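You operate a simulated robot arm through the tools that you are given. There is no shell and no other tool.

Carry out the task below with a simulated robot arm. There is one attempt and no reset: what you move stays moved.

Task
Set FAST, wrap the low band and the middle band, part the film, switch off.
Fine: One or two tight layers each. Leave the brake at FIRM. Hands clear before each start and clear of turntable, load and film while they turn; stop before you crank to MID. Snap, dent and knock over nothing.

It is judged by the outcome, as a careful person would: the job done as asked, and still so three seconds after it is handed in. It fails if anything else is knocked over, pushed out of place, dropped, spilled or broken.

Robot
A 7-joint arm with a two-finger parallel gripper on a trunk, on a base that drives. Base frame: it is fixed to the floor where the robot stands at the start and does not move with it; the origin is under the middle of the robot, x ahead of it, y to its left, z up. Units: mm, degrees, N and s.
With the tool pointing down near the work surface it reaches from about 100 to 640 mm from the robot's upright axis, wherever it stands. Its first joint turns from -166.0 to 166.0 degrees. Places, roughly: brake knob [600, 700, 700]; carton load [500, 1250, 750]; speed dial [500, 0, 1000]; wrap switch [500, 300, 1000]. Payload 1.57 kg.
The tool frame sits at the grasp point between the pads (the TCP): z along the fingers, y along the line on which they close. The tips reach 30 mm beyond it. The gripper opens to 110 mm. The fingers are 24 mm wide and 12 mm thick; the gripper's body (48 by 112 mm) begins 78 mm behind the TCP.
Orientation is that of the tool frame in the base frame, as a unit quaternion [w, x, y, z]. With the fingers straight down and closing along the base's y, the tool's x points along the base's -x, its y along +y and its z along -z.

Tools
- The arm moves only by the tool drive_tool. Its argument "commands" is a list of rows, each a list of 3 entries, a list of its own where there are three numbers: the shift along the tool's x, y, z in units of 400 mm (1.0 is 400 mm), then the turn, a rotation vector about the tool's x, y, z in units of 90 degrees (1.0 is 90 degrees), then the finger opening in m, from 0 to 0.11. In form: [[[tx, ty, tz], [wx, wy, wz], jaw], ...]. A call has 1 to 20 rows; each row is the pose to reach, as a shift and turn from the pose commanded when the call began, along the tool's axes at that moment. A call with a number of a shift or a turn outside -1 to 1 is refused whole. Rows are played at 5 a second. More than 50 mm and 8.6 degrees between two rows, or a gripper value outside its range, and nothing of the call is played. A pose out of reach is approached as far as the arm can. The call stops where the force on the tool passes 70 N (or 10 N more than at its start, if that is more) or the arm is blocked; 0.2 s more then pass. Each finger travels about 45 mm/s and halts on what it meets, pressing with about 38 N; the grip force reading is that of the motor and also rises with nothing between the fingers. The clock runs only during rows and for 0.2 s after the last one: add rows that repeat a pose to give the fingers time. The reply holds the time, the measured pose of the TCP, the force on the tool along the base axes, the opening and the grip force, in the units named above and with some noise, with the torque about the TCP (base axes, N m) and any sound that the robot's microphone picked up.
- Cameras (640 x 400 px; columns grow to the right, rows downward): "scene" is now at [21, 173, 1591.6]; the picture's right is [0.21, -0.98, 0.00], its down [-0.65, -0.14, -0.75] and it looks along [0.73, 0.15, -0.66] (base axes); focal length 248 px, centre (320, 200). "wrist" rides on the gripper at [70, 16, -141] in the tool frame; the picture's right is [-0.23, 0.97, 0.00], its down [-0.85, -0.20, -0.48] and it looks along [-0.47, -0.11, 0.88] (tool axes); focal length 222 px, centre (320, 200). There is no depth. A picture from a camera that has moved, and an enlarged one, comes with that camera's place and axes in the base frame and with its lens.
- get_image(camera): a new picture of that camera. It takes no simulated time.
- lift_body(by): slides the trunk up (or, below 0, down) by that many mm; the arm and the scene camera ride with it, the base frame stays. It gives what a move gives, with no picture.
- base_move(legs): drives the robot by 1 to 6 legs, each [ahead, turn to the left] in mm and degrees, along the robot's own axes; the way and the turn of a leg run together, so that a leg with both is an arc; at most 1500 mm and 180 degrees a leg. The arm and the cameras ride along, it lands a little off, and it stops where it bumps. It gives what a move gives.
- aim_head(pan, tilt): turns the head with the scene camera to pan (to the left, within 155 degrees either way) and tilt (down, from -29 to 69), counted from straight ahead of the robot. It gives what a move gives.
- enlarge(camera, box): a new picture of the part [left, top, right, bottom] of that camera's present view, enlarged. It takes no simulated time.
- hand_in(): hands the job in; it is judged then, once.

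Nothing tells you exact positions but the pictures and the camera data. Unless the task says otherwise, let go and move clear before handing in.

The tools are called after "Call:" by a JSON object that holds its "method" and its "body". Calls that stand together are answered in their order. drive_tool: Moves the arm, as the interface text tells. Its arguments: {"type":"object","properties":{"commands":{"type":"array","items":{"type":"array"}}},"required":["commands"]} The other tools are called the same way: lift_body (by) slides the trunk up or down; base_move (legs) drives the base; aim_head (pan, tilt) turns the head that bears the scene camera; get_image (camera) takes a picture; enlarge (camera, box) takes an enlarged picture of a part of a camera's view; hand_in () hands the job in.

At the start:

```text
time: 0.0
ee_pos: [237.6, 332.2, 1361.4]
orientation: [0.0, 0.0, 1.0, 0.001]
force: [-0.3, -0.3, 0.7]
torque: [-0.01, 0.0, 0.01]
opening: 110.1
grip_force: 0.1
trunk travel left (down, up): [-525.0, 65.0]
robot x, y, heading: [-1.6, 0.2, 0.2]
head pan, tilt: [11.9, 41.6]
```

scene: 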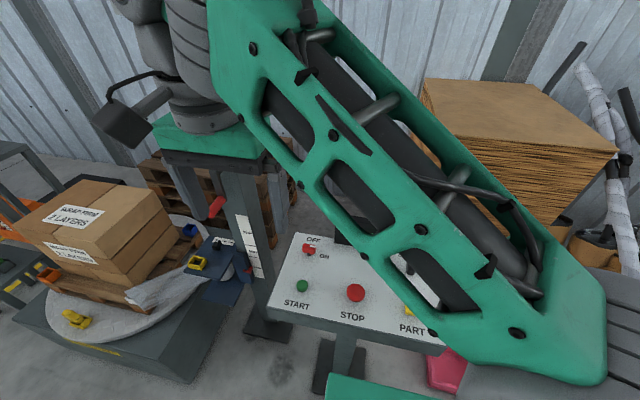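
wrist: 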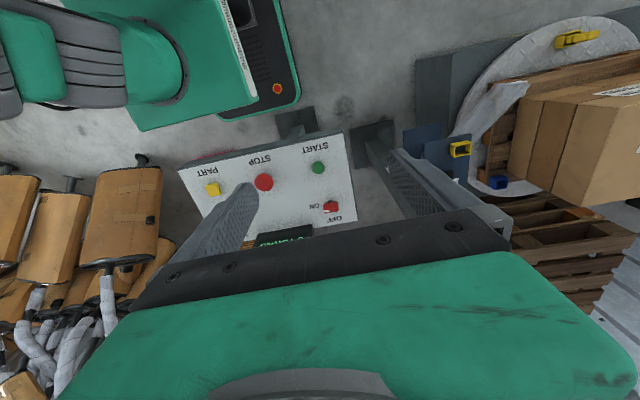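

I see a control desk with OFF/ON switch, START, STOP, PART buttons, and a pallet stretch wrapper to the left with a carton load on a turntable. I'll look around closer before moving.

Call:
{"method": "enlarge", "body": {"camera": "scene", "box": [0, 140, 320, 340]}}

Call:
{"method": "enlarge", "body": {"camera": "wrist", "box": [160, 100, 400, 250]}}

Call:
{"method": "enlarge", "body": {"camera": "scene", "box": [250, 200, 490, 350]}}

```text
2.00 times, centred on (160, 240) of scene
camera zoom: at [21.0, 173.0, 1591.6], right [0.21, -0.98, 0.0], down [-0.65, -0.14, -0.75], along [0.73, 0.15, -0.66], focal length 496 px, centre (640, 120)
```

zoom: 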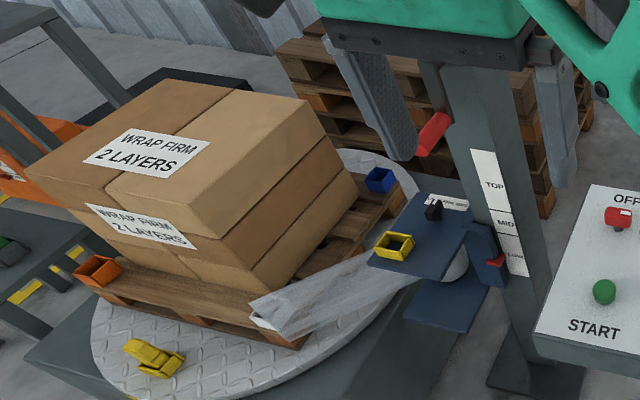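

```text
2.67 times, centred on (280, 175) of wrist
camera zoom: at [168.1, 347.7, 1501.3], right [0.23, 0.97, 0.0], down [0.85, -0.2, 0.48], along [0.47, -0.11, -0.88], focal length 592 px, centre (427, 267)
```

zoom: 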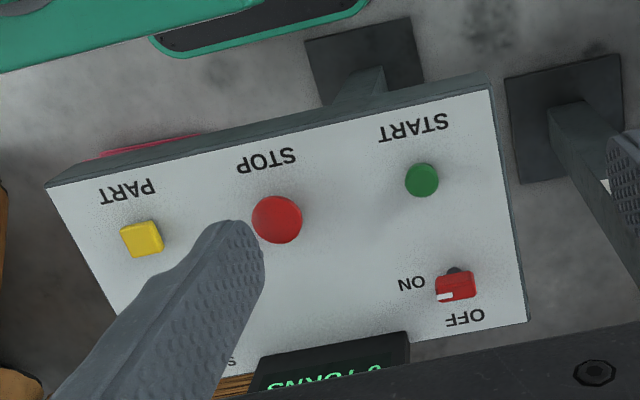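

```text
2.67 times, centred on (370, 275) of scene
camera zoom: at [21.0, 173.0, 1591.6], right [0.21, -0.98, 0.0], down [-0.65, -0.14, -0.75], along [0.73, 0.15, -0.66], focal length 662 px, centre (187, 0)
```

zoom: 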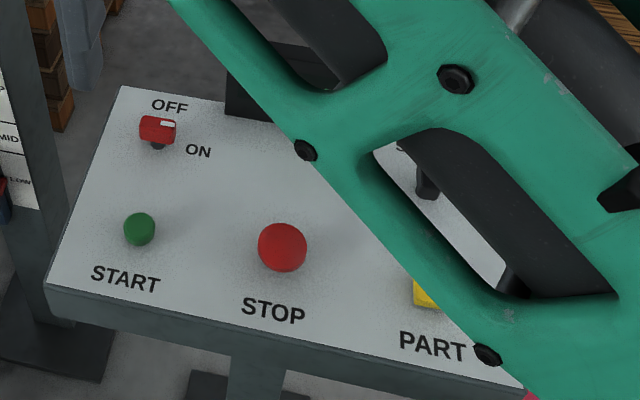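

The arm hides part of the desk, so I'll swing it to the right, high above the desk, to get a clear view.

Call:
{"method": "drive_tool", "body": {"commands": [[[0, -0.12, 0], [0, 0, 0], 0.11], [[0, -0.24, 0], [0, 0, 0], 0.11], [[0, -0.36, 0], [0, 0, 0], 0.11], [[0, -0.48, 0], [0, 0, 0], 0.11], [[0, -0.6, 0], [0, 0, 0], 0.11], [[0, -0.72, 0], [0, 0, 0], 0.11], [[0, -0.84, 0], [0, 0, 0], 0.11], [[0, -0.96, 0], [0, 0, 0], 0.11], [[0, -1.0, 0], [0, 0, 0], 0.11]]}}

Call:
{"method": "get_image", "body": {"camera": "scene"}}

Call:
{"method": "get_image", "body": {"camera": "wrist"}}

```text
time: 1.6
ee_pos: [245.3, 17.5, 1353.9]
orientation: [0.01, 0.015, 1.0, 0.001]
force: [9.2, 1.3, -13.5]
torque: [-0.33, 0.49, -0.17]
opening: 109.9
grip_force: 0.1
out of reach, approached as far as the arm can: row 6, 7
trunk travel left (down, up): [-525.0, 65.0]
robot x, y, heading: [-0.6, 2.9, 0.1]
head pan, tilt: [11.9, 41.6]
stopped in row 7: the force on the tool passed its limit at 171 N (the readings are from after the stop); the commanded pose is now the measured one
```

```text
taken
camera scene: at [21.3, 173.1, 1591.6], right [0.21, -0.98, 0.0], down [-0.65, -0.14, -0.75], along [0.73, 0.15, -0.66], focal length 248 px, centre (320, 200)
```

scene: 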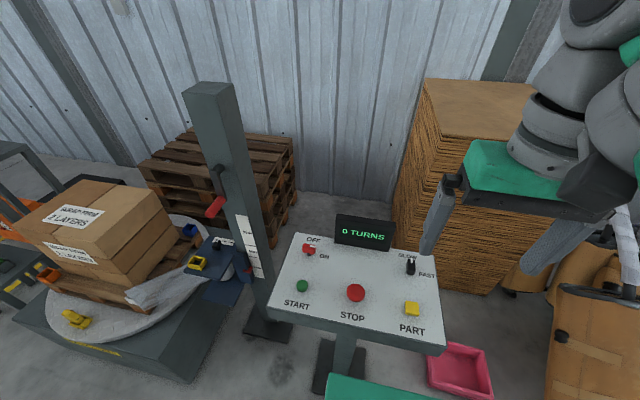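

```text
taken
camera wrist: at [174.0, 35.8, 1491.6], right [0.26, 0.97, 0.01], down [0.84, -0.23, 0.49], along [0.48, -0.12, -0.87], focal length 222 px, centre (320, 200)
```

wrist: 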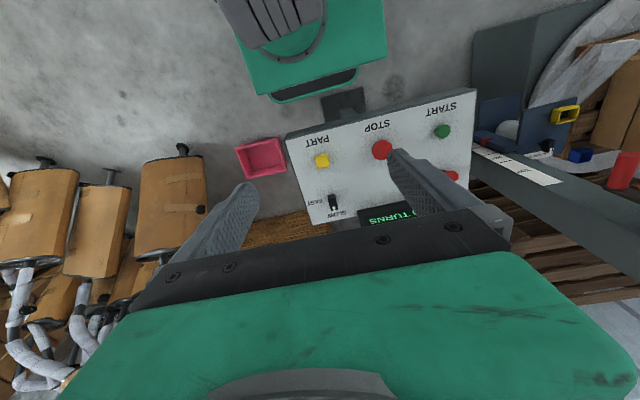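

The view is clear now (the arm met its own body, it seems, nothing in the scene moved). I'll enlarge the desk, the wrapper column and the load.

Call:
{"method": "enlarge", "body": {"camera": "scene", "box": [250, 200, 458, 330]}}

Call:
{"method": "enlarge", "body": {"camera": "scene", "box": [120, 170, 280, 320]}}

Call:
{"method": "enlarge", "body": {"camera": "scene", "box": [0, 170, 208, 390]}}

Call:
{"method": "enlarge", "body": {"camera": "scene", "box": [180, 160, 280, 240]}}

```text
3.08 times, centred on (354, 265) of scene
camera zoom: at [21.3, 173.1, 1591.6], right [0.21, -0.98, 0.0], down [-0.65, -0.14, -0.75], along [0.73, 0.15, -0.66], focal length 764 px, centre (215, 0)
```

zoom: 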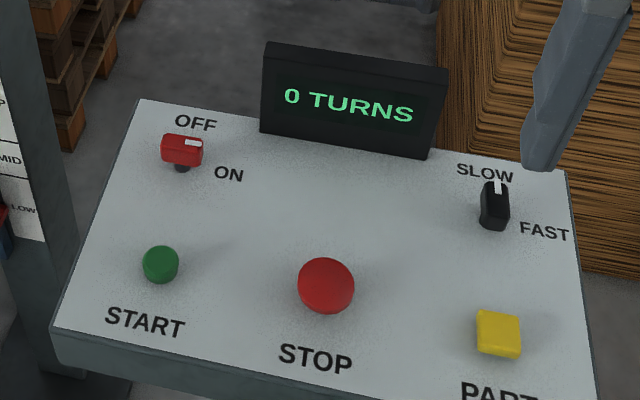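

```text
2.67 times, centred on (200, 245) of scene
camera zoom: at [21.3, 173.1, 1591.6], right [0.21, -0.98, 0.0], down [-0.65, -0.14, -0.75], along [0.73, 0.15, -0.66], focal length 662 px, centre (640, 80)
```

zoom: 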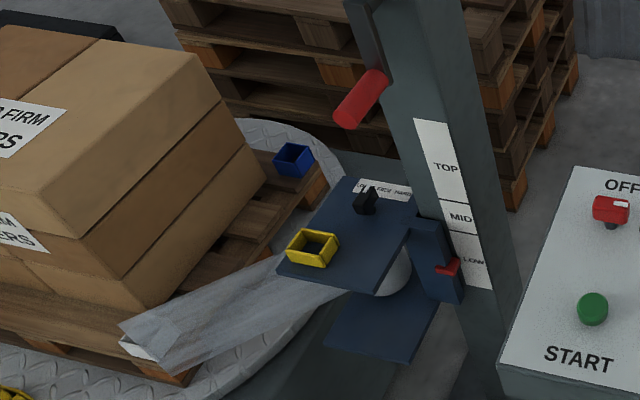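

```text
1.82 times, centred on (104, 280) of scene
camera zoom: at [21.3, 173.1, 1591.6], right [0.21, -0.98, 0.0], down [-0.65, -0.14, -0.75], along [0.73, 0.15, -0.66], focal length 451 px, centre (713, 54)
```

zoom: 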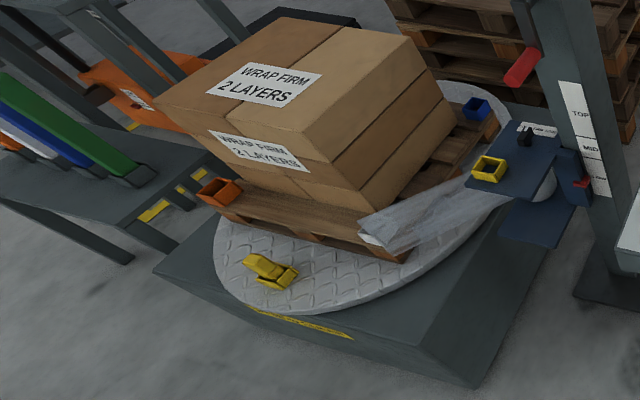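

```text
5.00 times, centred on (230, 200) of scene
camera zoom: at [21.3, 173.1, 1591.6], right [0.21, -0.98, 0.0], down [-0.65, -0.14, -0.75], along [0.73, 0.15, -0.66], focal length 1241 px, centre (770, 200)
```

zoom: 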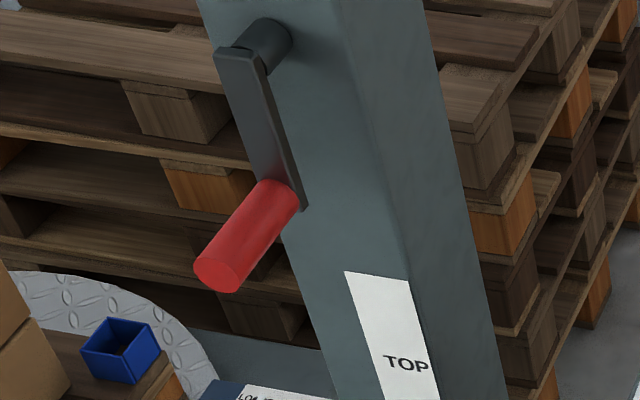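

I'm examining the loose-looking coloured parts, the brake knob and its labels, and the switch positions in more detail.

Call:
{"method": "enlarge", "body": {"camera": "scene", "box": [170, 215, 260, 290]}}

Call:
{"method": "enlarge", "body": {"camera": "scene", "box": [290, 228, 340, 262]}}

Call:
{"method": "enlarge", "body": {"camera": "scene", "box": [390, 240, 440, 280]}}

Call:
{"method": "enlarge", "body": {"camera": "scene", "box": [30, 250, 130, 360]}}

Call:
{"method": "enlarge", "body": {"camera": "scene", "box": [205, 215, 255, 255]}}

Call:
{"method": "aim_head", "body": {"pan": 60, "tilt": 35}}

Call:
{"method": "get_image", "body": {"camera": "scene"}}

```text
5.33 times, centred on (215, 252) of scene
camera zoom: at [21.3, 173.1, 1591.6], right [0.21, -0.98, 0.0], down [-0.65, -0.14, -0.75], along [0.73, 0.15, -0.66], focal length 1324 px, centre (880, -80)
```

zoom: 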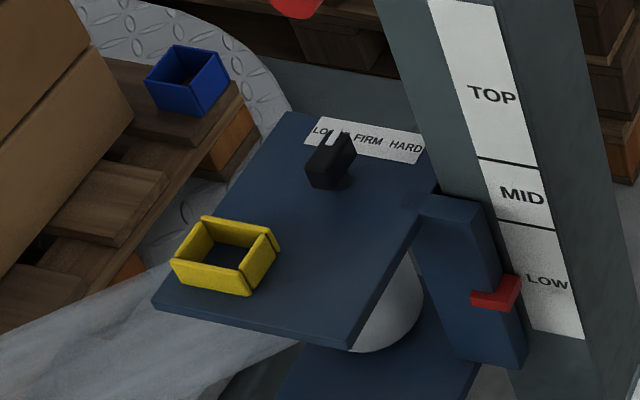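

```text
11.76 times, centred on (315, 245) of scene
camera zoom: at [21.3, 173.1, 1591.6], right [0.21, -0.98, 0.0], down [-0.65, -0.14, -0.75], along [0.73, 0.15, -0.66], focal length 2920 px, centre (379, -329)
```

zoom: 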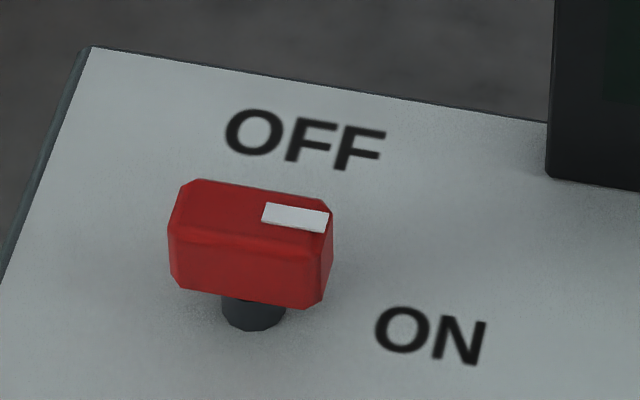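

```text
10.00 times, centred on (415, 260) of scene
camera zoom: at [21.3, 173.1, 1591.6], right [0.21, -0.98, 0.0], down [-0.65, -0.14, -0.75], along [0.73, 0.15, -0.66], focal length 2482 px, centre (-630, -400)
```

zoom: 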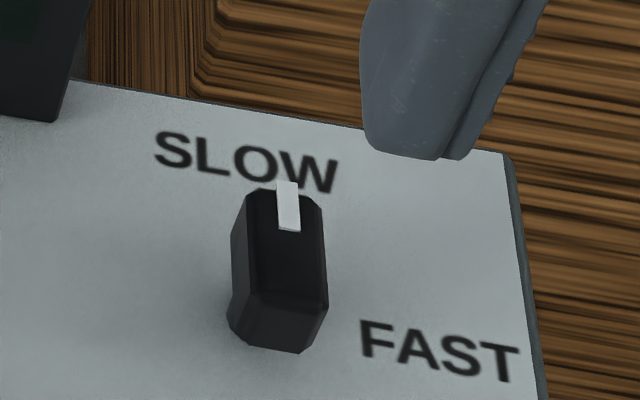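

```text
3.64 times, centred on (80, 305) of scene
camera zoom: at [21.3, 173.1, 1591.6], right [0.21, -0.98, 0.0], down [-0.65, -0.14, -0.75], along [0.73, 0.15, -0.66], focal length 902 px, centre (1193, -182)
```

zoom: 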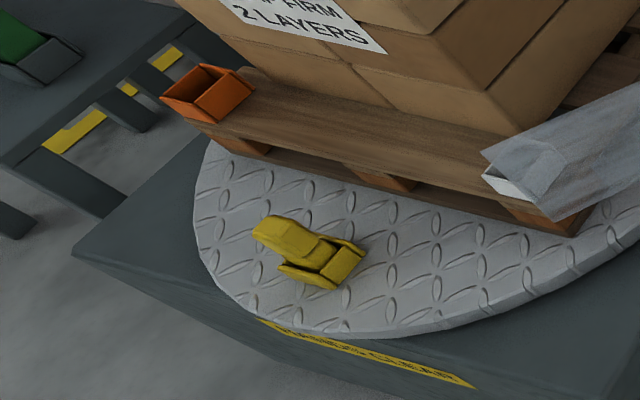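

```text
10.00 times, centred on (230, 235) of scene
camera zoom: at [21.3, 173.1, 1591.6], right [0.21, -0.98, 0.0], down [-0.65, -0.14, -0.75], along [0.73, 0.15, -0.66], focal length 2482 px, centre (1220, -150)
```

zoom: 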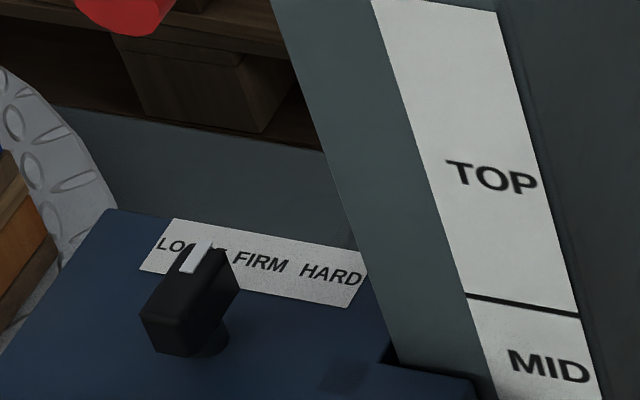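

```text
time: 2.7
ee_pos: [245.1, 17.7, 1351.7]
orientation: [0.008, 0.015, 1.0, 0.002]
force: [10.7, 8.2, -16.3]
torque: [-1.59, 0.39, -0.78]
opening: 109.9
grip_force: 0.2
trunk travel left (down, up): [-525.0, 65.0]
robot x, y, heading: [1.6, -0.7, 0.1]
head pan, tilt: [60.0, 35.0]
```

```text
taken
camera scene: at [-17.0, 231.9, 1601.6], right [0.87, -0.5, 0.0], down [-0.29, -0.5, -0.82], along [0.41, 0.71, -0.57], focal length 248 px, centre (320, 200)
```

scene: 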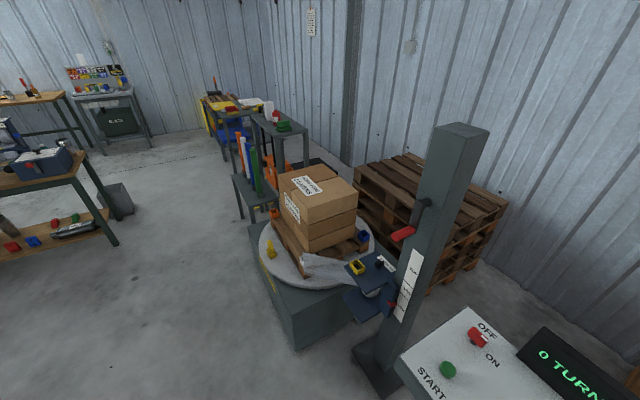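

The brake is at FIRM and the wrap switch already points to ON (display lit), while the dial points at SLOW. I'll ease the arm off its own body and move it over the panel, looking at the panel with the wrist camera.

Call:
{"method": "drive_tool", "body": {"commands": [[[-0.05, 0.08, 0], [0, 0, 0], 0.11], [[-0.1, 0.18, 0], [0, 0, 0], 0.08], [[-0.15, 0.28, 0], [0, 0, 0], 0.04], [[-0.2, 0.35, 0], [0, 0, 0], 0.0], [[-0.2, 0.35, 0], [0, 0, 0], 0.0], [[-0.2, 0.35, 0], [0, 0, 0], 0.0]]}}

Call:
{"method": "aim_head", "body": {"pan": 0, "tilt": 45}}

Call:
{"method": "get_image", "body": {"camera": "scene"}}

Call:
{"method": "get_image", "body": {"camera": "wrist"}}

```text
time: 4.1
ee_pos: [328.4, 154.5, 1353.8]
orientation: [0.008, 0.014, 1.0, 0.002]
force: [-0.6, -0.2, 0.4]
torque: [0.03, -0.03, -0.01]
opening: 7.6
grip_force: 0.2
trunk travel left (down, up): [-525.0, 65.0]
robot x, y, heading: [-0.2, -2.1, -0.2]
head pan, tilt: [60.0, 35.0]
```

```text
time: 5.4
ee_pos: [329.4, 156.0, 1353.0]
orientation: [0.007, 0.015, 1.0, 0.002]
force: [-0.4, -0.9, 0.2]
torque: [-0.01, 0.0, -0.01]
opening: 0.1
grip_force: 21.5
trunk travel left (down, up): [-525.0, 65.0]
robot x, y, heading: [-3.2, -2.6, 0.0]
head pan, tilt: [0.0, 45.0]
```

```text
taken
camera scene: at [20.3, 155.8, 1586.8], right [0.0, -1.0, 0.0], down [-0.71, 0.0, -0.71], along [0.71, 0.0, -0.71], focal length 248 px, centre (320, 200)
```

scene: 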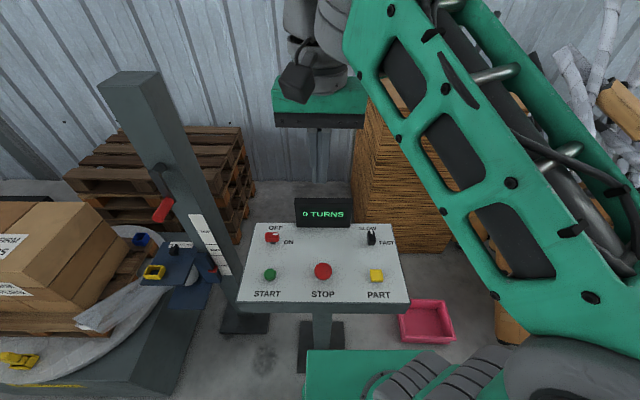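

```text
taken
camera wrist: at [258.1, 173.4, 1493.0], right [0.26, 0.97, 0.01], down [0.84, -0.23, 0.49], along [0.48, -0.12, -0.87], focal length 222 px, centre (320, 200)
```

wrist: 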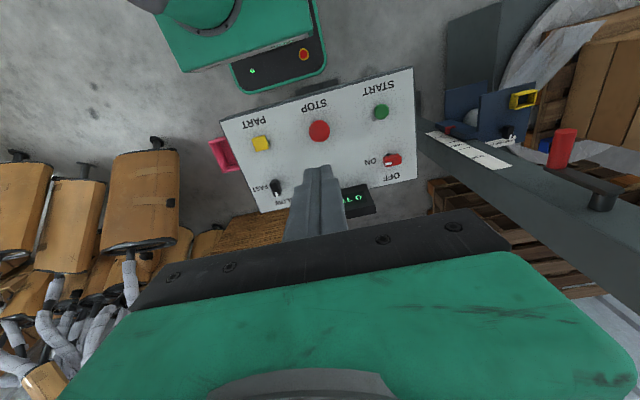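

I triangulate STOP≈[369,150], START≈[375,301], PART≈[366,-2], switch≈[493,309], dial≈[485,-4], all near z≈940. I'll lower the trunk so the arm can work at panel height.

Call:
{"method": "lift_body", "body": {"by": -200}}

Call:
{"method": "get_image", "body": {"camera": "scene"}}

Call:
{"method": "get_image", "body": {"camera": "wrist"}}

```text
time: 7.6
ee_pos: [328.8, 155.1, 1153.8]
orientation: [0.008, 0.015, 1.0, 0.002]
force: [0.0, -0.2, -0.2]
torque: [-0.03, 0.02, 0.02]
opening: 0.0
grip_force: 21.3
trunk travel left (down, up): [-325.0, 265.0]
robot x, y, heading: [-1.1, -3.7, -0.1]
head pan, tilt: [0.0, 45.0]
```

```text
taken
camera scene: at [20.3, 155.6, 1386.8], right [0.0, -1.0, 0.0], down [-0.71, 0.0, -0.71], along [0.71, 0.0, -0.71], focal length 248 px, centre (320, 200)
```

scene: 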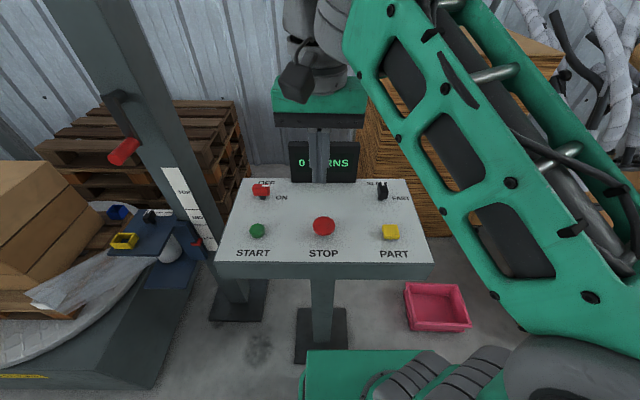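

```text
taken
camera wrist: at [258.1, 173.3, 1293.0], right [0.26, 0.97, 0.01], down [0.84, -0.23, 0.49], along [0.48, -0.12, -0.87], focal length 222 px, centre (320, 200)
```

wrist: 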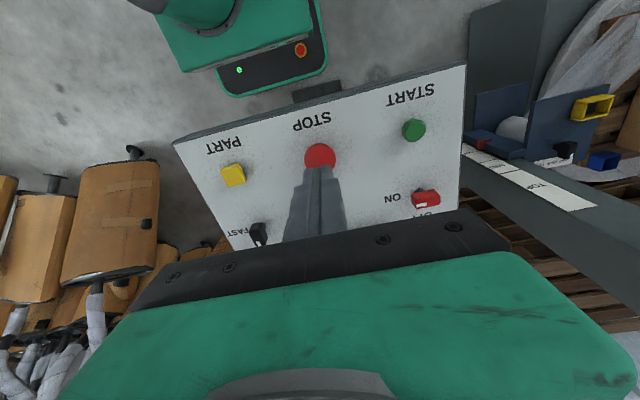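

The panel is level at z≈922; the dial is at about [486,-3]. I'll open the jaws and move above the dial, then look again.

Call:
{"method": "drive_tool", "body": {"commands": [[[-0.066, -0.064, 0.053], [0, 0.002, -0.003], 0.02], [[-0.133, -0.128, 0.105], [0.001, 0.004, -0.006], 0.04], [[-0.2, -0.192, 0.158], [0.001, 0.005, -0.01], 0.06], [[-0.266, -0.255, 0.21], [0.002, 0.007, -0.013], 0.06], [[-0.333, -0.32, 0.263], [0.002, 0.009, -0.016], 0.06], [[-0.399, -0.383, 0.3], [0.0025, 0.01, -0.019], 0.06], [[-0.399, -0.383, 0.3], [0.0025, 0.01, -0.019], 0.06]]}}

Call:
{"method": "get_image", "body": {"camera": "scene"}}

Call:
{"method": "get_image", "body": {"camera": "wrist"}}

```text
time: 9.2
ee_pos: [487.8, -1.2, 1039.5]
orientation: [0.002, 0.0, 1.0, 0.0]
force: [-0.9, 0.6, 0.9]
torque: [0.0, 0.0, 0.0]
opening: 60.1
grip_force: 0.0
trunk travel left (down, up): [-325.0, 265.0]
robot x, y, heading: [3.1, -1.1, 0.1]
head pan, tilt: [0.0, 45.0]
```

```text
taken
camera scene: at [20.6, 155.5, 1386.8], right [0.0, -1.0, 0.0], down [-0.71, 0.0, -0.71], along [0.71, 0.0, -0.71], focal length 248 px, centre (320, 200)
```

scene: 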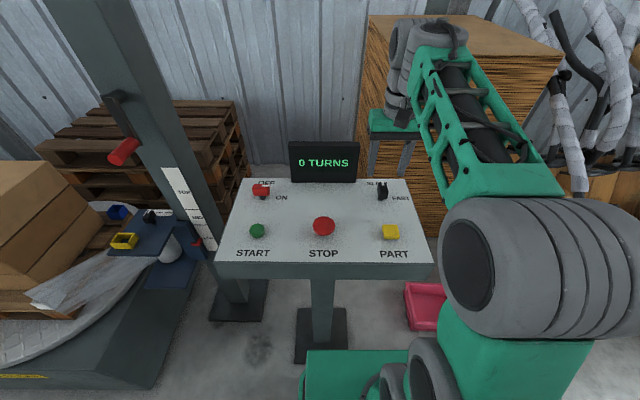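

```text
taken
camera wrist: at [417.8, 14.6, 1178.4], right [0.23, 0.97, 0.0], down [0.85, -0.2, 0.48], along [0.47, -0.11, -0.88], focal length 222 px, centre (320, 200)
```

wrist: 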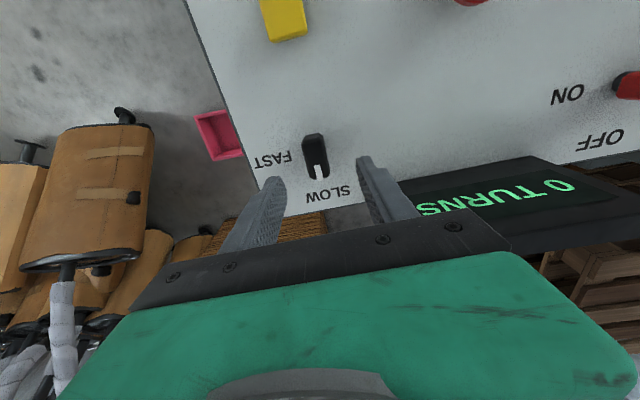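

I'm right above the dial; zooming in from the wrist to measure the knob's position and angle.

Call:
{"method": "enlarge", "body": {"camera": "wrist", "box": [240, 110, 400, 210]}}

Call:
{"method": "enlarge", "body": {"camera": "scene", "box": [350, 165, 430, 215]}}

Call:
{"method": "enlarge", "body": {"camera": "scene", "box": [235, 165, 315, 215]}}

```text
4.00 times, centred on (320, 160) of wrist
camera zoom: at [417.8, 14.6, 1178.4], right [0.23, 0.97, 0.0], down [0.85, -0.2, 0.48], along [0.47, -0.11, -0.88], focal length 888 px, centre (320, 360)
```

zoom: 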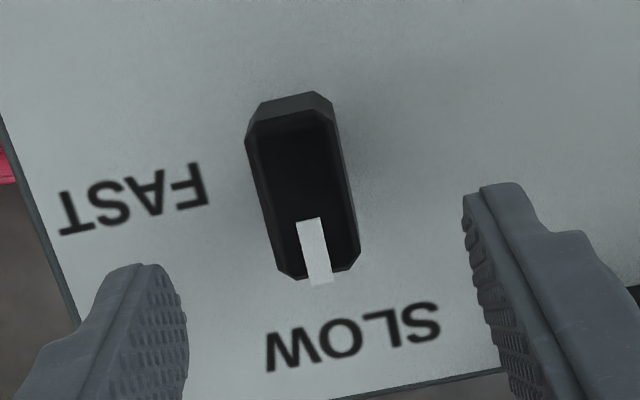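

```text
8.00 times, centred on (390, 190) of scene
camera zoom: at [20.6, 155.5, 1386.8], right [0.0, -1.0, 0.0], down [-0.71, 0.0, -0.71], along [0.71, 0.0, -0.71], focal length 1985 px, centre (-240, 280)
```

zoom: 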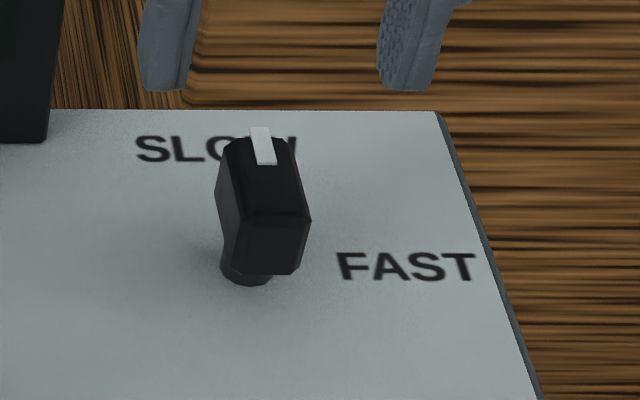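

```text
8.00 times, centred on (275, 190) of scene
camera zoom: at [20.6, 155.5, 1386.8], right [0.0, -1.0, 0.0], down [-0.71, 0.0, -0.71], along [0.71, 0.0, -0.71], focal length 1985 px, centre (680, 280)
```

zoom: 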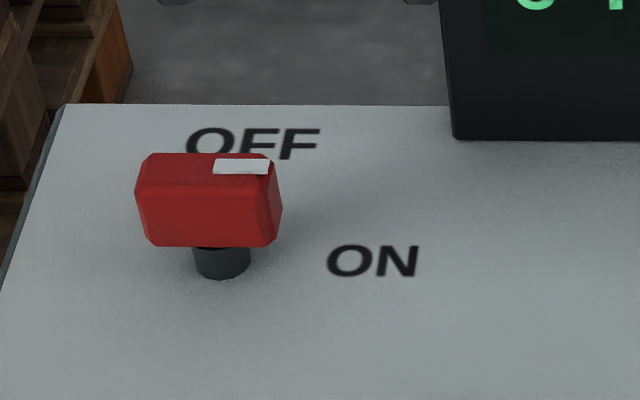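

The dial's knob is centred at about [487,-5], top z≈960, pointing along +x (SLOW); FAST lies 90° clockwise. I'll descend so the tips are around its sides and grip it.

Call:
{"method": "drive_tool", "body": {"commands": [[[0.001, -0.008, 0.05], [0, 0, 0], 0.06], [[0.001, -0.008, 0.1], [0, 0, 0], 0.06], [[0.001, -0.008, 0.15], [0, 0, 0], 0.06], [[0.001, -0.008, 0.195], [0, 0, 0], 0.06], [[0.001, -0.008, 0.195], [0, 0, 0], 0.06]]}}

Call:
{"method": "get_image", "body": {"camera": "wrist"}}

Call:
{"method": "enlarge", "body": {"camera": "scene", "box": [340, 140, 440, 210]}}

```text
time: 10.4
ee_pos: [487.5, -6.4, 959.2]
orientation: [0.002, 0.001, 1.0, 0.0]
force: [-1.4, -0.4, 15.2]
torque: [0.46, 0.19, 0.07]
opening: 59.7
grip_force: 0.1
trunk travel left (down, up): [-325.0, 265.0]
robot x, y, heading: [-0.8, -2.2, -0.0]
head pan, tilt: [0.0, 45.0]
```

```text
taken
camera wrist: at [416.2, 10.4, 1100.0], right [0.23, 0.97, 0.0], down [0.85, -0.2, 0.48], along [0.47, -0.11, -0.88], focal length 222 px, centre (320, 200)
```

wrist: 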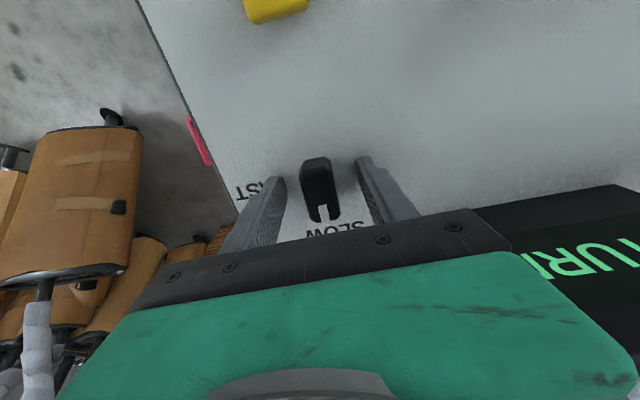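

```text
5.71 times, centred on (390, 175) of scene
camera zoom: at [19.3, 155.6, 1387.1], right [0.0, -1.0, 0.0], down [-0.71, 0.0, -0.71], along [0.71, 0.0, -0.71], focal length 1418 px, centre (-80, 343)
```

zoom: 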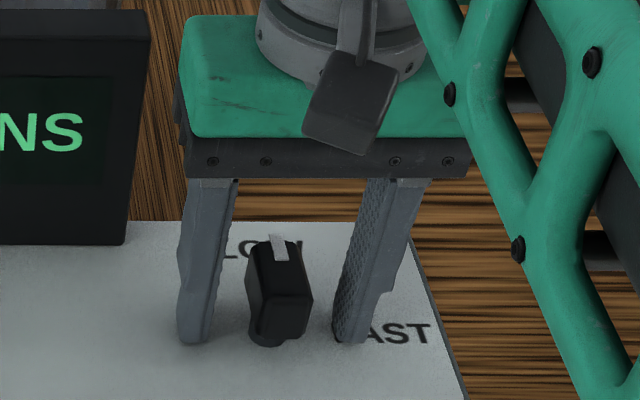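

The tips just touched the panel (panel z≈929), so I'll rise 6 mm and then close on the knob.

Call:
{"method": "drive_tool", "body": {"commands": [[[0, 0, -0.015], [0, 0, 0], 0.06], [[0, 0, -0.015], [0, 0, 0], 0.04], [[0, 0, -0.015], [0, 0, 0], 0.02], [[0, 0, -0.015], [0, 0, 0], 0.015], [[0, 0, -0.015], [0, 0, 0], 0.01], [[0, 0, -0.015], [0, 0, 0], 0.01]]}}

Call:
{"method": "enlarge", "body": {"camera": "scene", "box": [340, 140, 440, 210]}}

```text
time: 11.8
ee_pos: [486.8, -4.0, 962.9]
orientation: [0.001, 0.0, 1.0, 0.0]
force: [-1.7, 3.6, -2.2]
torque: [0.1, -0.08, -0.43]
opening: 22.0
grip_force: 34.5
trunk travel left (down, up): [-325.0, 265.0]
robot x, y, heading: [-0.6, 4.1, -0.1]
head pan, tilt: [0.0, 45.0]
```

```text
5.71 times, centred on (390, 175) of scene
camera zoom: at [20.3, 156.0, 1386.7], right [0.0, -1.0, 0.0], down [-0.71, 0.0, -0.71], along [0.71, 0.0, -0.71], focal length 1418 px, centre (-80, 343)
```

zoom: 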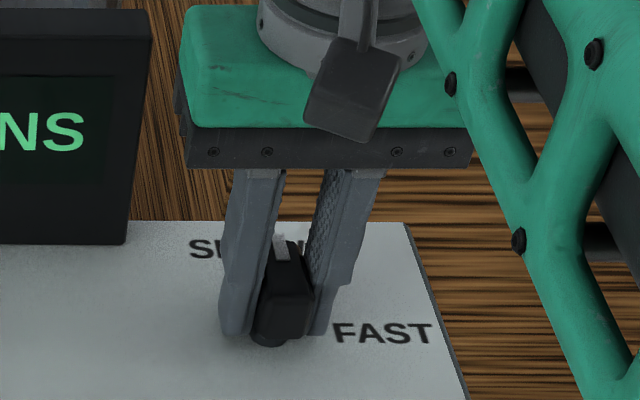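

The knob is gripped (22 mm wide). I'll turn it clockwise (seen from above), first about half way.

Call:
{"method": "drive_tool", "body": {"commands": [[[0, 0, 0], [0, 0, 0.09], 0.01], [[0, 0, 0], [0, 0, 0.18], 0.01], [[0, 0, 0], [0, 0, 0.27], 0.01], [[0, 0, 0], [0, 0, 0.36], 0.01], [[0, 0, 0], [0, 0, 0.45], 0.01]]}}

Call:
{"method": "enlarge", "body": {"camera": "scene", "box": [340, 140, 440, 210]}}

```text
time: 13.0
ee_pos: [487.0, -6.8, 963.8]
orientation: [0.001, 0.348, 0.937, 0.0]
force: [1.1, -6.3, -0.9]
torque: [-0.24, -0.08, 0.01]
opening: 21.8
grip_force: 34.6
trunk travel left (down, up): [-325.0, 265.0]
robot x, y, heading: [-1.6, 2.3, 0.2]
head pan, tilt: [0.0, 45.0]
```

```text
5.71 times, centred on (390, 175) of scene
camera zoom: at [20.5, 154.9, 1386.8], right [0.0, -1.0, 0.0], down [-0.71, 0.0, -0.71], along [0.71, 0.0, -0.71], focal length 1418 px, centre (-80, 343)
```

zoom: 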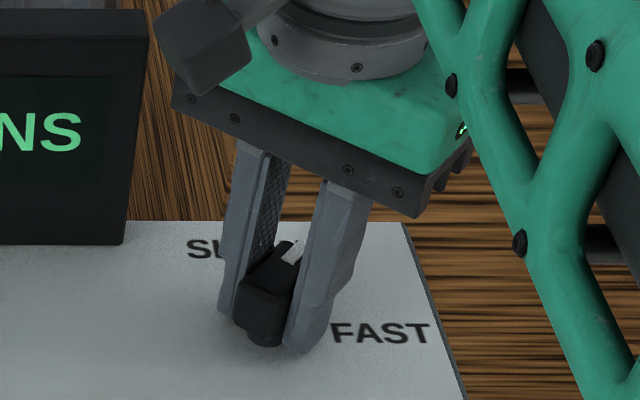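

Half way and going well; I'll finish the turn to FAST.

Call:
{"method": "drive_tool", "body": {"commands": [[[0, 0, 0], [0, 0, 0.09], 0.01], [[0, 0, 0], [0, 0, 0.18], 0.01], [[0, 0, 0], [0, 0, 0.27], 0.01], [[0, 0, 0], [0, 0, 0.36], 0.01], [[0, 0, 0], [0, 0, 0.45], 0.01], [[0, 0, 0], [0, 0, 0.53], 0.01], [[0, 0, 0], [0, 0, 0.56], 0.01], [[0, 0, 0], [0, 0, 0.56], 0.01]]}}

Call:
{"method": "enlarge", "body": {"camera": "scene", "box": [340, 140, 440, 210]}}

```text
time: 14.8
ee_pos: [485.1, -7.1, 963.6]
orientation: [0.0, 0.714, 0.701, -0.001]
force: [-16.3, -15.4, -6.5]
torque: [-0.31, -0.04, 0.46]
opening: 21.9
grip_force: 35.0
trunk travel left (down, up): [-325.0, 265.0]
robot x, y, heading: [-2.3, 1.3, -0.0]
head pan, tilt: [0.0, 45.0]
```

```text
5.71 times, centred on (390, 175) of scene
camera zoom: at [19.0, 153.8, 1386.9], right [0.0, -1.0, 0.0], down [-0.71, 0.0, -0.71], along [0.71, 0.0, -0.71], focal length 1418 px, centre (-80, 343)
```

zoom: 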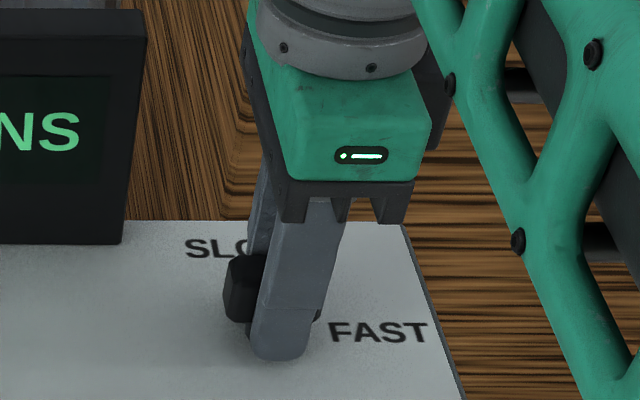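

Turned to 91°. I'll open the jaws and lift straight up to check the dial.

Call:
{"method": "drive_tool", "body": {"commands": [[[0, 0, 0], [0, 0, 0], 0.03], [[0, 0, 0], [0, 0, 0], 0.05], [[0, 0, 0], [0, 0, 0], 0.05], [[0, 0, -0.1], [0, 0, 0], 0.05], [[0, 0, -0.2], [0, 0, 0], 0.05], [[0, 0, -0.2], [0, 0, -0.09], 0.05], [[0, 0, -0.2], [0, 0, -0.18], 0.03], [[0, 0, -0.2], [0, 0, -0.27], 0.01], [[0, 0, -0.2], [0, 0, -0.36], 0.0], [[0, 0, -0.2], [0, 0, -0.45], 0.0], [[0, 0, -0.2], [0, 0, -0.54], 0.0], [[0, 0, -0.2], [0, 0, -0.63], 0.0], [[0, 0, -0.2], [0, 0, -0.72], 0.0], [[0, 0, -0.2], [0, 0, -0.81], 0.0], [[0, 0, -0.2], [0, 0, -0.9], 0.0], [[0, 0, -0.2], [0, 0, -0.99], 0.0], [[0, 0, -0.2], [0, 0, -1.0], 0.0]]}}

Call:
{"method": "get_image", "body": {"camera": "scene"}}

Call:
{"method": "enlarge", "body": {"camera": "wrist", "box": [240, 110, 400, 210]}}

Call:
{"method": "enlarge", "body": {"camera": "scene", "box": [350, 165, 430, 215]}}

```text
time: 18.4
ee_pos: [486.7, -3.9, 1044.7]
orientation: [0.0, 0.007, 1.0, 0.0]
force: [0.0, -0.7, -0.3]
torque: [-0.04, 0.0, -0.01]
opening: 0.0
grip_force: 21.7
trunk travel left (down, up): [-325.0, 265.0]
robot x, y, heading: [1.7, -0.4, -0.1]
head pan, tilt: [0.0, 45.0]
```

```text
taken
camera scene: at [20.3, 155.5, 1386.8], right [0.0, -1.0, 0.0], down [-0.71, 0.0, -0.71], along [0.71, 0.0, -0.71], focal length 248 px, centre (320, 200)
```

scene: 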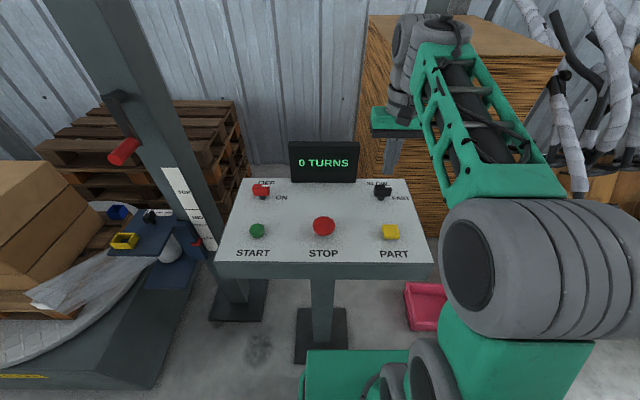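

```text
4.00 times, centred on (320, 160) of wrist
camera zoom: at [416.3, 12.1, 1184.1], right [0.24, 0.97, 0.0], down [0.85, -0.21, 0.48], along [0.46, -0.12, -0.88], focal length 888 px, centre (320, 360)
```

zoom: 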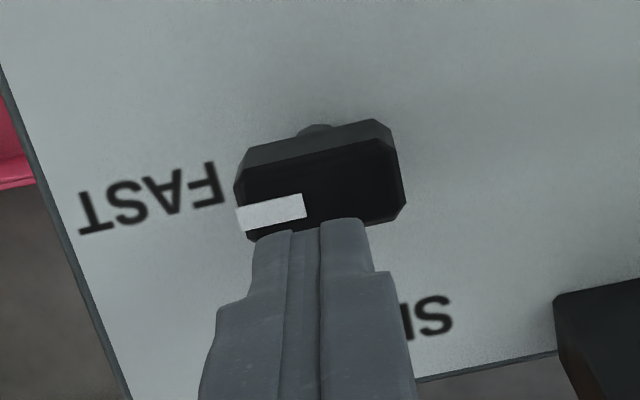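

```text
8.00 times, centred on (390, 190) of scene
camera zoom: at [20.3, 155.5, 1386.8], right [0.0, -1.0, 0.0], down [-0.71, 0.0, -0.71], along [0.71, 0.0, -0.71], focal length 1985 px, centre (-240, 280)
```

zoom: 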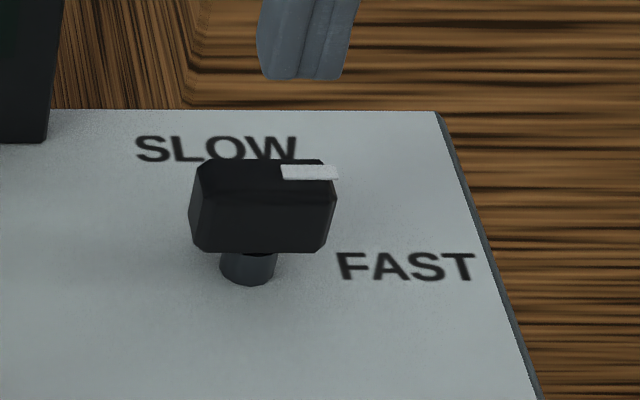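

The dial is on FAST and the switch is on ON. Now I'll look at the column and crank to plan one standing place from which both the desk and the crank are within reach.

Call:
{"method": "enlarge", "body": {"camera": "scene", "box": [40, 40, 240, 165]}}

Call:
{"method": "enlarge", "body": {"camera": "scene", "box": [80, 165, 260, 300]}}

Call:
{"method": "get_image", "body": {"camera": "wrist"}}

Call:
{"method": "aim_head", "body": {"pan": 70, "tilt": 55}}

Call:
{"method": "get_image", "body": {"camera": "scene"}}

```text
3.20 times, centred on (140, 102) of scene
camera zoom: at [20.3, 155.5, 1386.8], right [0.0, -1.0, 0.0], down [-0.71, 0.0, -0.71], along [0.71, 0.0, -0.71], focal length 794 px, centre (896, 512)
```

zoom: 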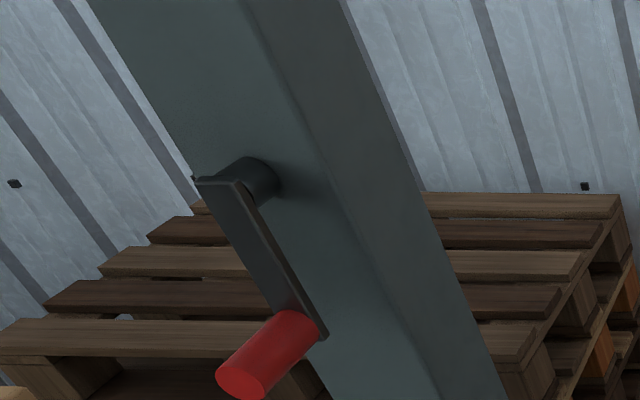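

```text
2.96 times, centred on (170, 232) of scene
camera zoom: at [20.3, 155.5, 1386.8], right [0.0, -1.0, 0.0], down [-0.71, 0.0, -0.71], along [0.71, 0.0, -0.71], focal length 735 px, centre (764, 104)
```

zoom: 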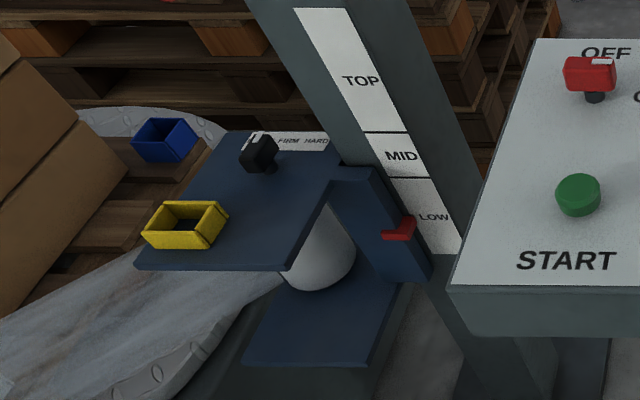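

```text
taken
camera wrist: at [416.3, 12.1, 1184.1], right [0.24, 0.97, 0.0], down [0.85, -0.21, 0.48], along [0.46, -0.12, -0.88], focal length 222 px, centre (320, 200)
```

wrist: 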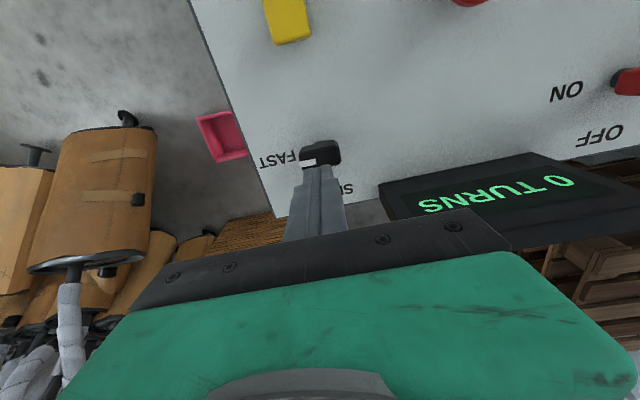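

```text
time: 19.8
ee_pos: [485.6, -4.9, 1043.4]
orientation: [0.0, 0.008, 1.0, 0.0]
force: [1.0, 0.1, 0.3]
torque: [0.01, -0.02, 0.0]
opening: 0.1
grip_force: 21.4
trunk travel left (down, up): [-325.0, 265.0]
robot x, y, heading: [-1.7, -4.4, -0.3]
head pan, tilt: [70.0, 55.0]
```

```text
taken
camera scene: at [-36.3, 223.3, 1373.4], right [0.94, -0.34, 0.0], down [-0.28, -0.77, -0.57], along [0.2, 0.54, -0.82], focal length 248 px, centre (320, 200)
```

scene: 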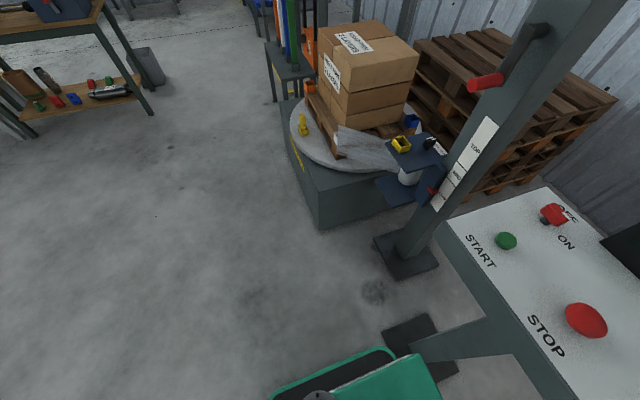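

The crank hub is at about [550,593,1168], with its handle (pointing at me) at about [485–545,617,1058]. I'll need to stand about 400 mm further left, so first I'll pull the arm in and up, and check the floor around me.

Call:
{"method": "drive_tool", "body": {"commands": [[[0.1, 0.08, -0.05], [0, 0, 0], 0.0], [[0.2, 0.16, -0.1], [0, 0, 0], 0.0], [[0.3, 0.24, -0.15], [0, 0, 0], 0.0], [[0.38, 0.32, -0.2], [0, 0, 0], 0.0], [[0.4, 0.4, -0.25], [0, 0, 0], 0.0], [[0.4, 0.4, -0.28], [0, 0, 0], 0.0]]}}

Call:
{"method": "aim_head", "body": {"pan": 150, "tilt": 50}}

Call:
{"method": "get_image", "body": {"camera": "scene"}}

Call:
{"method": "aim_head", "body": {"pan": 100, "tilt": 60}}

Call:
{"method": "get_image", "body": {"camera": "scene"}}

Call:
{"method": "aim_head", "body": {"pan": 20, "tilt": 69}}

Call:
{"method": "get_image", "body": {"camera": "scene"}}

```text
refused: row 1 steps farther than a row can; nothing moved
```

```text
time: 21.3
ee_pos: [485.3, -5.3, 1044.1]
orientation: [0.0, 0.007, 1.0, 0.0]
force: [-0.5, 0.1, 0.0]
torque: [-0.01, 0.01, 0.01]
opening: 0.0
grip_force: 21.6
trunk travel left (down, up): [-325.0, 265.0]
robot x, y, heading: [2.3, -1.5, 0.2]
head pan, tilt: [150.0, 50.0]
```

```text
taken
camera scene: at [-127.7, 194.1, 1379.9], right [0.5, 0.87, 0.0], down [0.66, -0.38, -0.64], along [-0.56, 0.32, -0.77], focal length 248 px, centre (320, 200)
```

scene: 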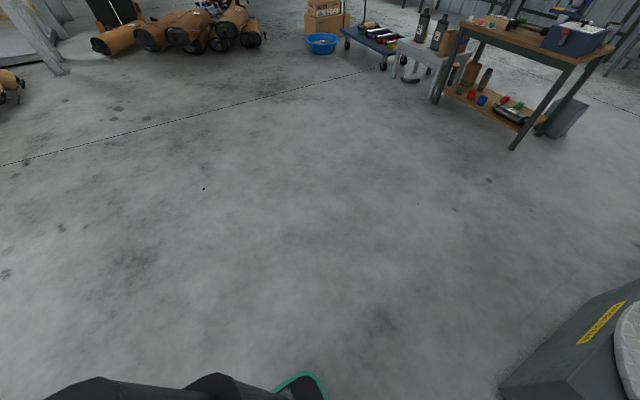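

```text
time: 22.5
ee_pos: [485.7, -6.0, 1043.9]
orientation: [0.0, 0.007, 1.0, 0.0]
force: [-0.4, -0.4, 0.1]
torque: [0.0, -0.01, 0.0]
opening: 0.1
grip_force: 20.6
trunk travel left (down, up): [-325.0, 265.0]
robot x, y, heading: [-3.6, -2.5, 0.2]
head pan, tilt: [100.0, 60.0]
```

```text
taken
camera scene: at [-72.6, 221.2, 1367.3], right [0.98, 0.17, 0.0], down [0.15, -0.85, -0.5], along [-0.09, 0.49, -0.87], focal length 248 px, centre (320, 200)
```

scene: 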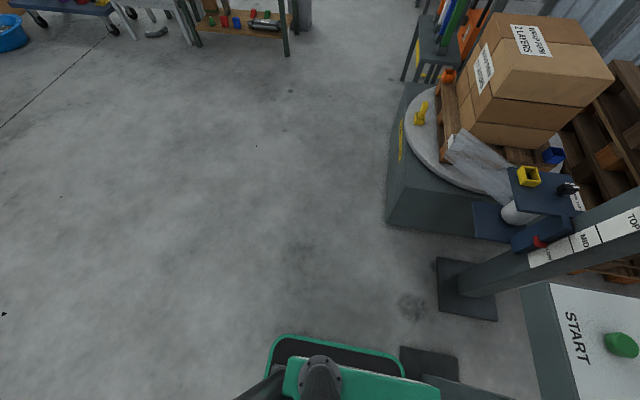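

```text
time: 24.0
ee_pos: [486.6, -5.6, 1043.1]
orientation: [0.0, 0.008, 1.0, 0.0]
force: [0.4, -1.0, 0.0]
torque: [0.01, 0.01, -0.01]
opening: 0.0
grip_force: 21.0
trunk travel left (down, up): [-325.0, 265.0]
robot x, y, heading: [2.1, 1.4, 0.1]
head pan, tilt: [20.0, 68.8]
```

```text
taken
camera scene: at [-8.5, 174.7, 1357.9], right [0.34, -0.94, 0.0], down [-0.88, -0.32, -0.36], along [0.34, 0.12, -0.93], focal length 248 px, centre (320, 200)
```

scene: 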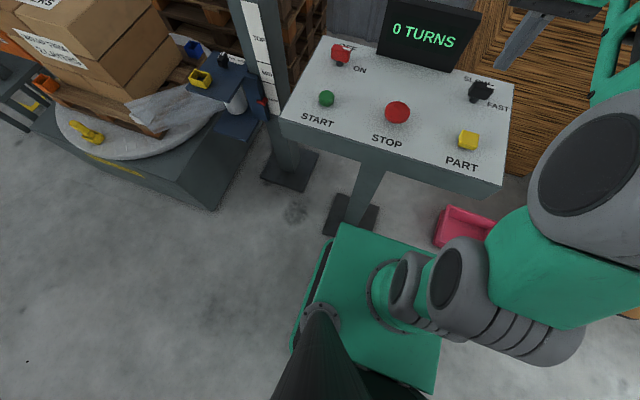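

The floor behind and to the left is clear; my base front sits close to the desk foot, so I'll back off before turning. First pull the arm in.

Call:
{"method": "drive_tool", "body": {"commands": [[[0, 0, -0.1], [0, 0, 0], 0.0], [[0.04, 0.04, -0.2], [0, 0, 0], 0.0], [[0.12, 0.12, -0.25], [0, 0, 0], 0.0], [[0.2, 0.2, -0.27], [0, 0, 0], 0.0], [[0.28, 0.28, -0.27], [0, 0, 0], 0.0], [[0.36, 0.36, -0.27], [0, 0, 0], 0.0], [[0.4, 0.4, -0.27], [0, 0, 0], 0.0]]}}

Call:
{"method": "base_move", "body": {"legs": [[-250, 0], [0, 90], [400, 0], [0, -90]]}}

Call:
{"method": "aim_head", "body": {"pan": 0, "tilt": 45}}

Call:
{"method": "get_image", "body": {"camera": "scene"}}

```text
time: 25.6
ee_pos: [327.5, 159.8, 1150.1]
orientation: [0.0, 0.007, 1.0, 0.0]
force: [0.3, -0.1, 1.2]
torque: [0.0, -0.01, 0.01]
opening: 0.1
grip_force: 21.1
trunk travel left (down, up): [-325.0, 265.0]
robot x, y, heading: [0.3, -0.4, -0.1]
head pan, tilt: [20.0, 68.8]
```

```text
time: 37.2
ee_pos: [102.3, 536.7, 1149.2]
orientation: [0.0, 0.044, 0.999, 0.001]
force: [-0.1, -0.5, 0.1]
torque: [0.01, -0.01, -0.02]
opening: 0.0
grip_force: 21.3
trunk travel left (down, up): [-325.0, 265.0]
robot x, y, heading: [-235.8, 398.7, -4.2]
head pan, tilt: [20.0, 68.8]
```

```text
time: 38.1
ee_pos: [103.4, 537.7, 1149.9]
orientation: [0.0, 0.044, 0.999, 0.0]
force: [-0.3, -0.8, 0.2]
torque: [0.03, -0.04, 0.01]
opening: 0.0
grip_force: 20.8
trunk travel left (down, up): [-325.0, 265.0]
robot x, y, heading: [-237.5, 403.3, -4.0]
head pan, tilt: [0.0, 45.0]
```

```text
taken
camera scene: at [-204.4, 555.0, 1386.7], right [-0.07, -1.0, 0.0], down [-0.71, 0.05, -0.71], along [0.7, -0.05, -0.71], focal length 248 px, centre (320, 200)
```

scene: 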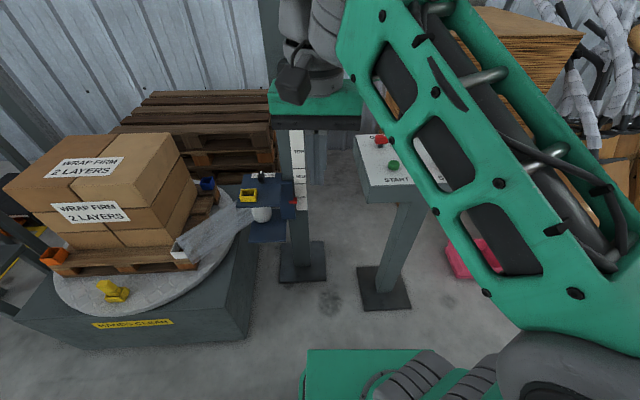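

I'm at about [-237,402] with heading −4°. I'll straighten and drive forward to about x=0.

Call:
{"method": "base_move", "body": {"legs": [[0, 4.1], [225, 0]]}}

Call:
{"method": "get_image", "body": {"camera": "scene"}}

Call:
{"method": "get_image", "body": {"camera": "wrist"}}

```text
time: 40.2
ee_pos: [317.4, 559.9, 1150.2]
orientation: [0.001, 0.01, 1.0, 0.0]
force: [-0.5, -0.2, 0.6]
torque: [-0.04, -0.05, 0.01]
opening: 0.0
grip_force: 21.4
trunk travel left (down, up): [-325.0, 265.0]
robot x, y, heading: [-11.4, 403.8, -0.2]
head pan, tilt: [0.0, 45.0]
```

```text
taken
camera scene: at [10.5, 556.4, 1386.8], right [0.0, -1.0, 0.0], down [-0.71, 0.0, -0.71], along [0.71, 0.0, -0.71], focal length 248 px, centre (320, 200)
```

scene: 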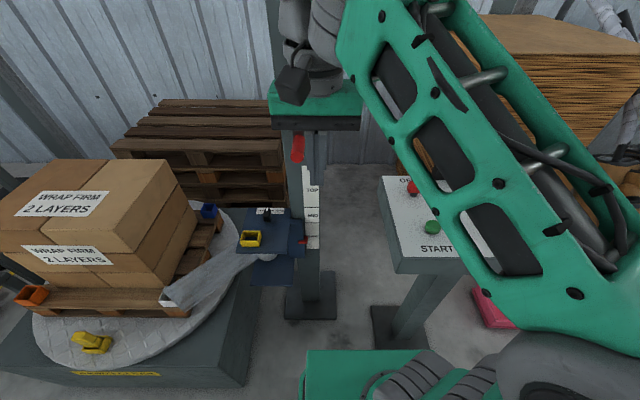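

```text
taken
camera wrist: at [248.6, 576.9, 1290.6], right [0.25, 0.97, 0.0], down [0.85, -0.22, 0.48], along [0.46, -0.12, -0.88], focal length 222 px, centre (320, 200)
```

wrist: 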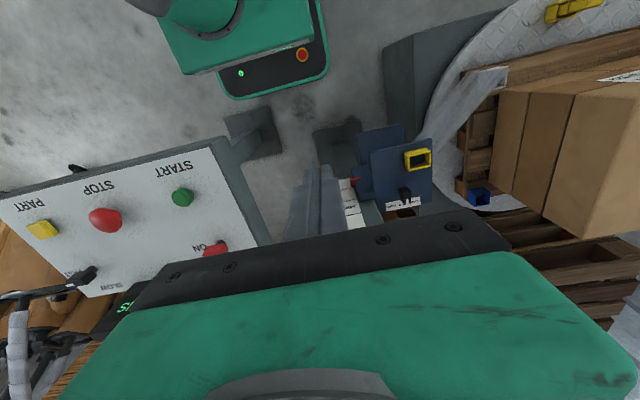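

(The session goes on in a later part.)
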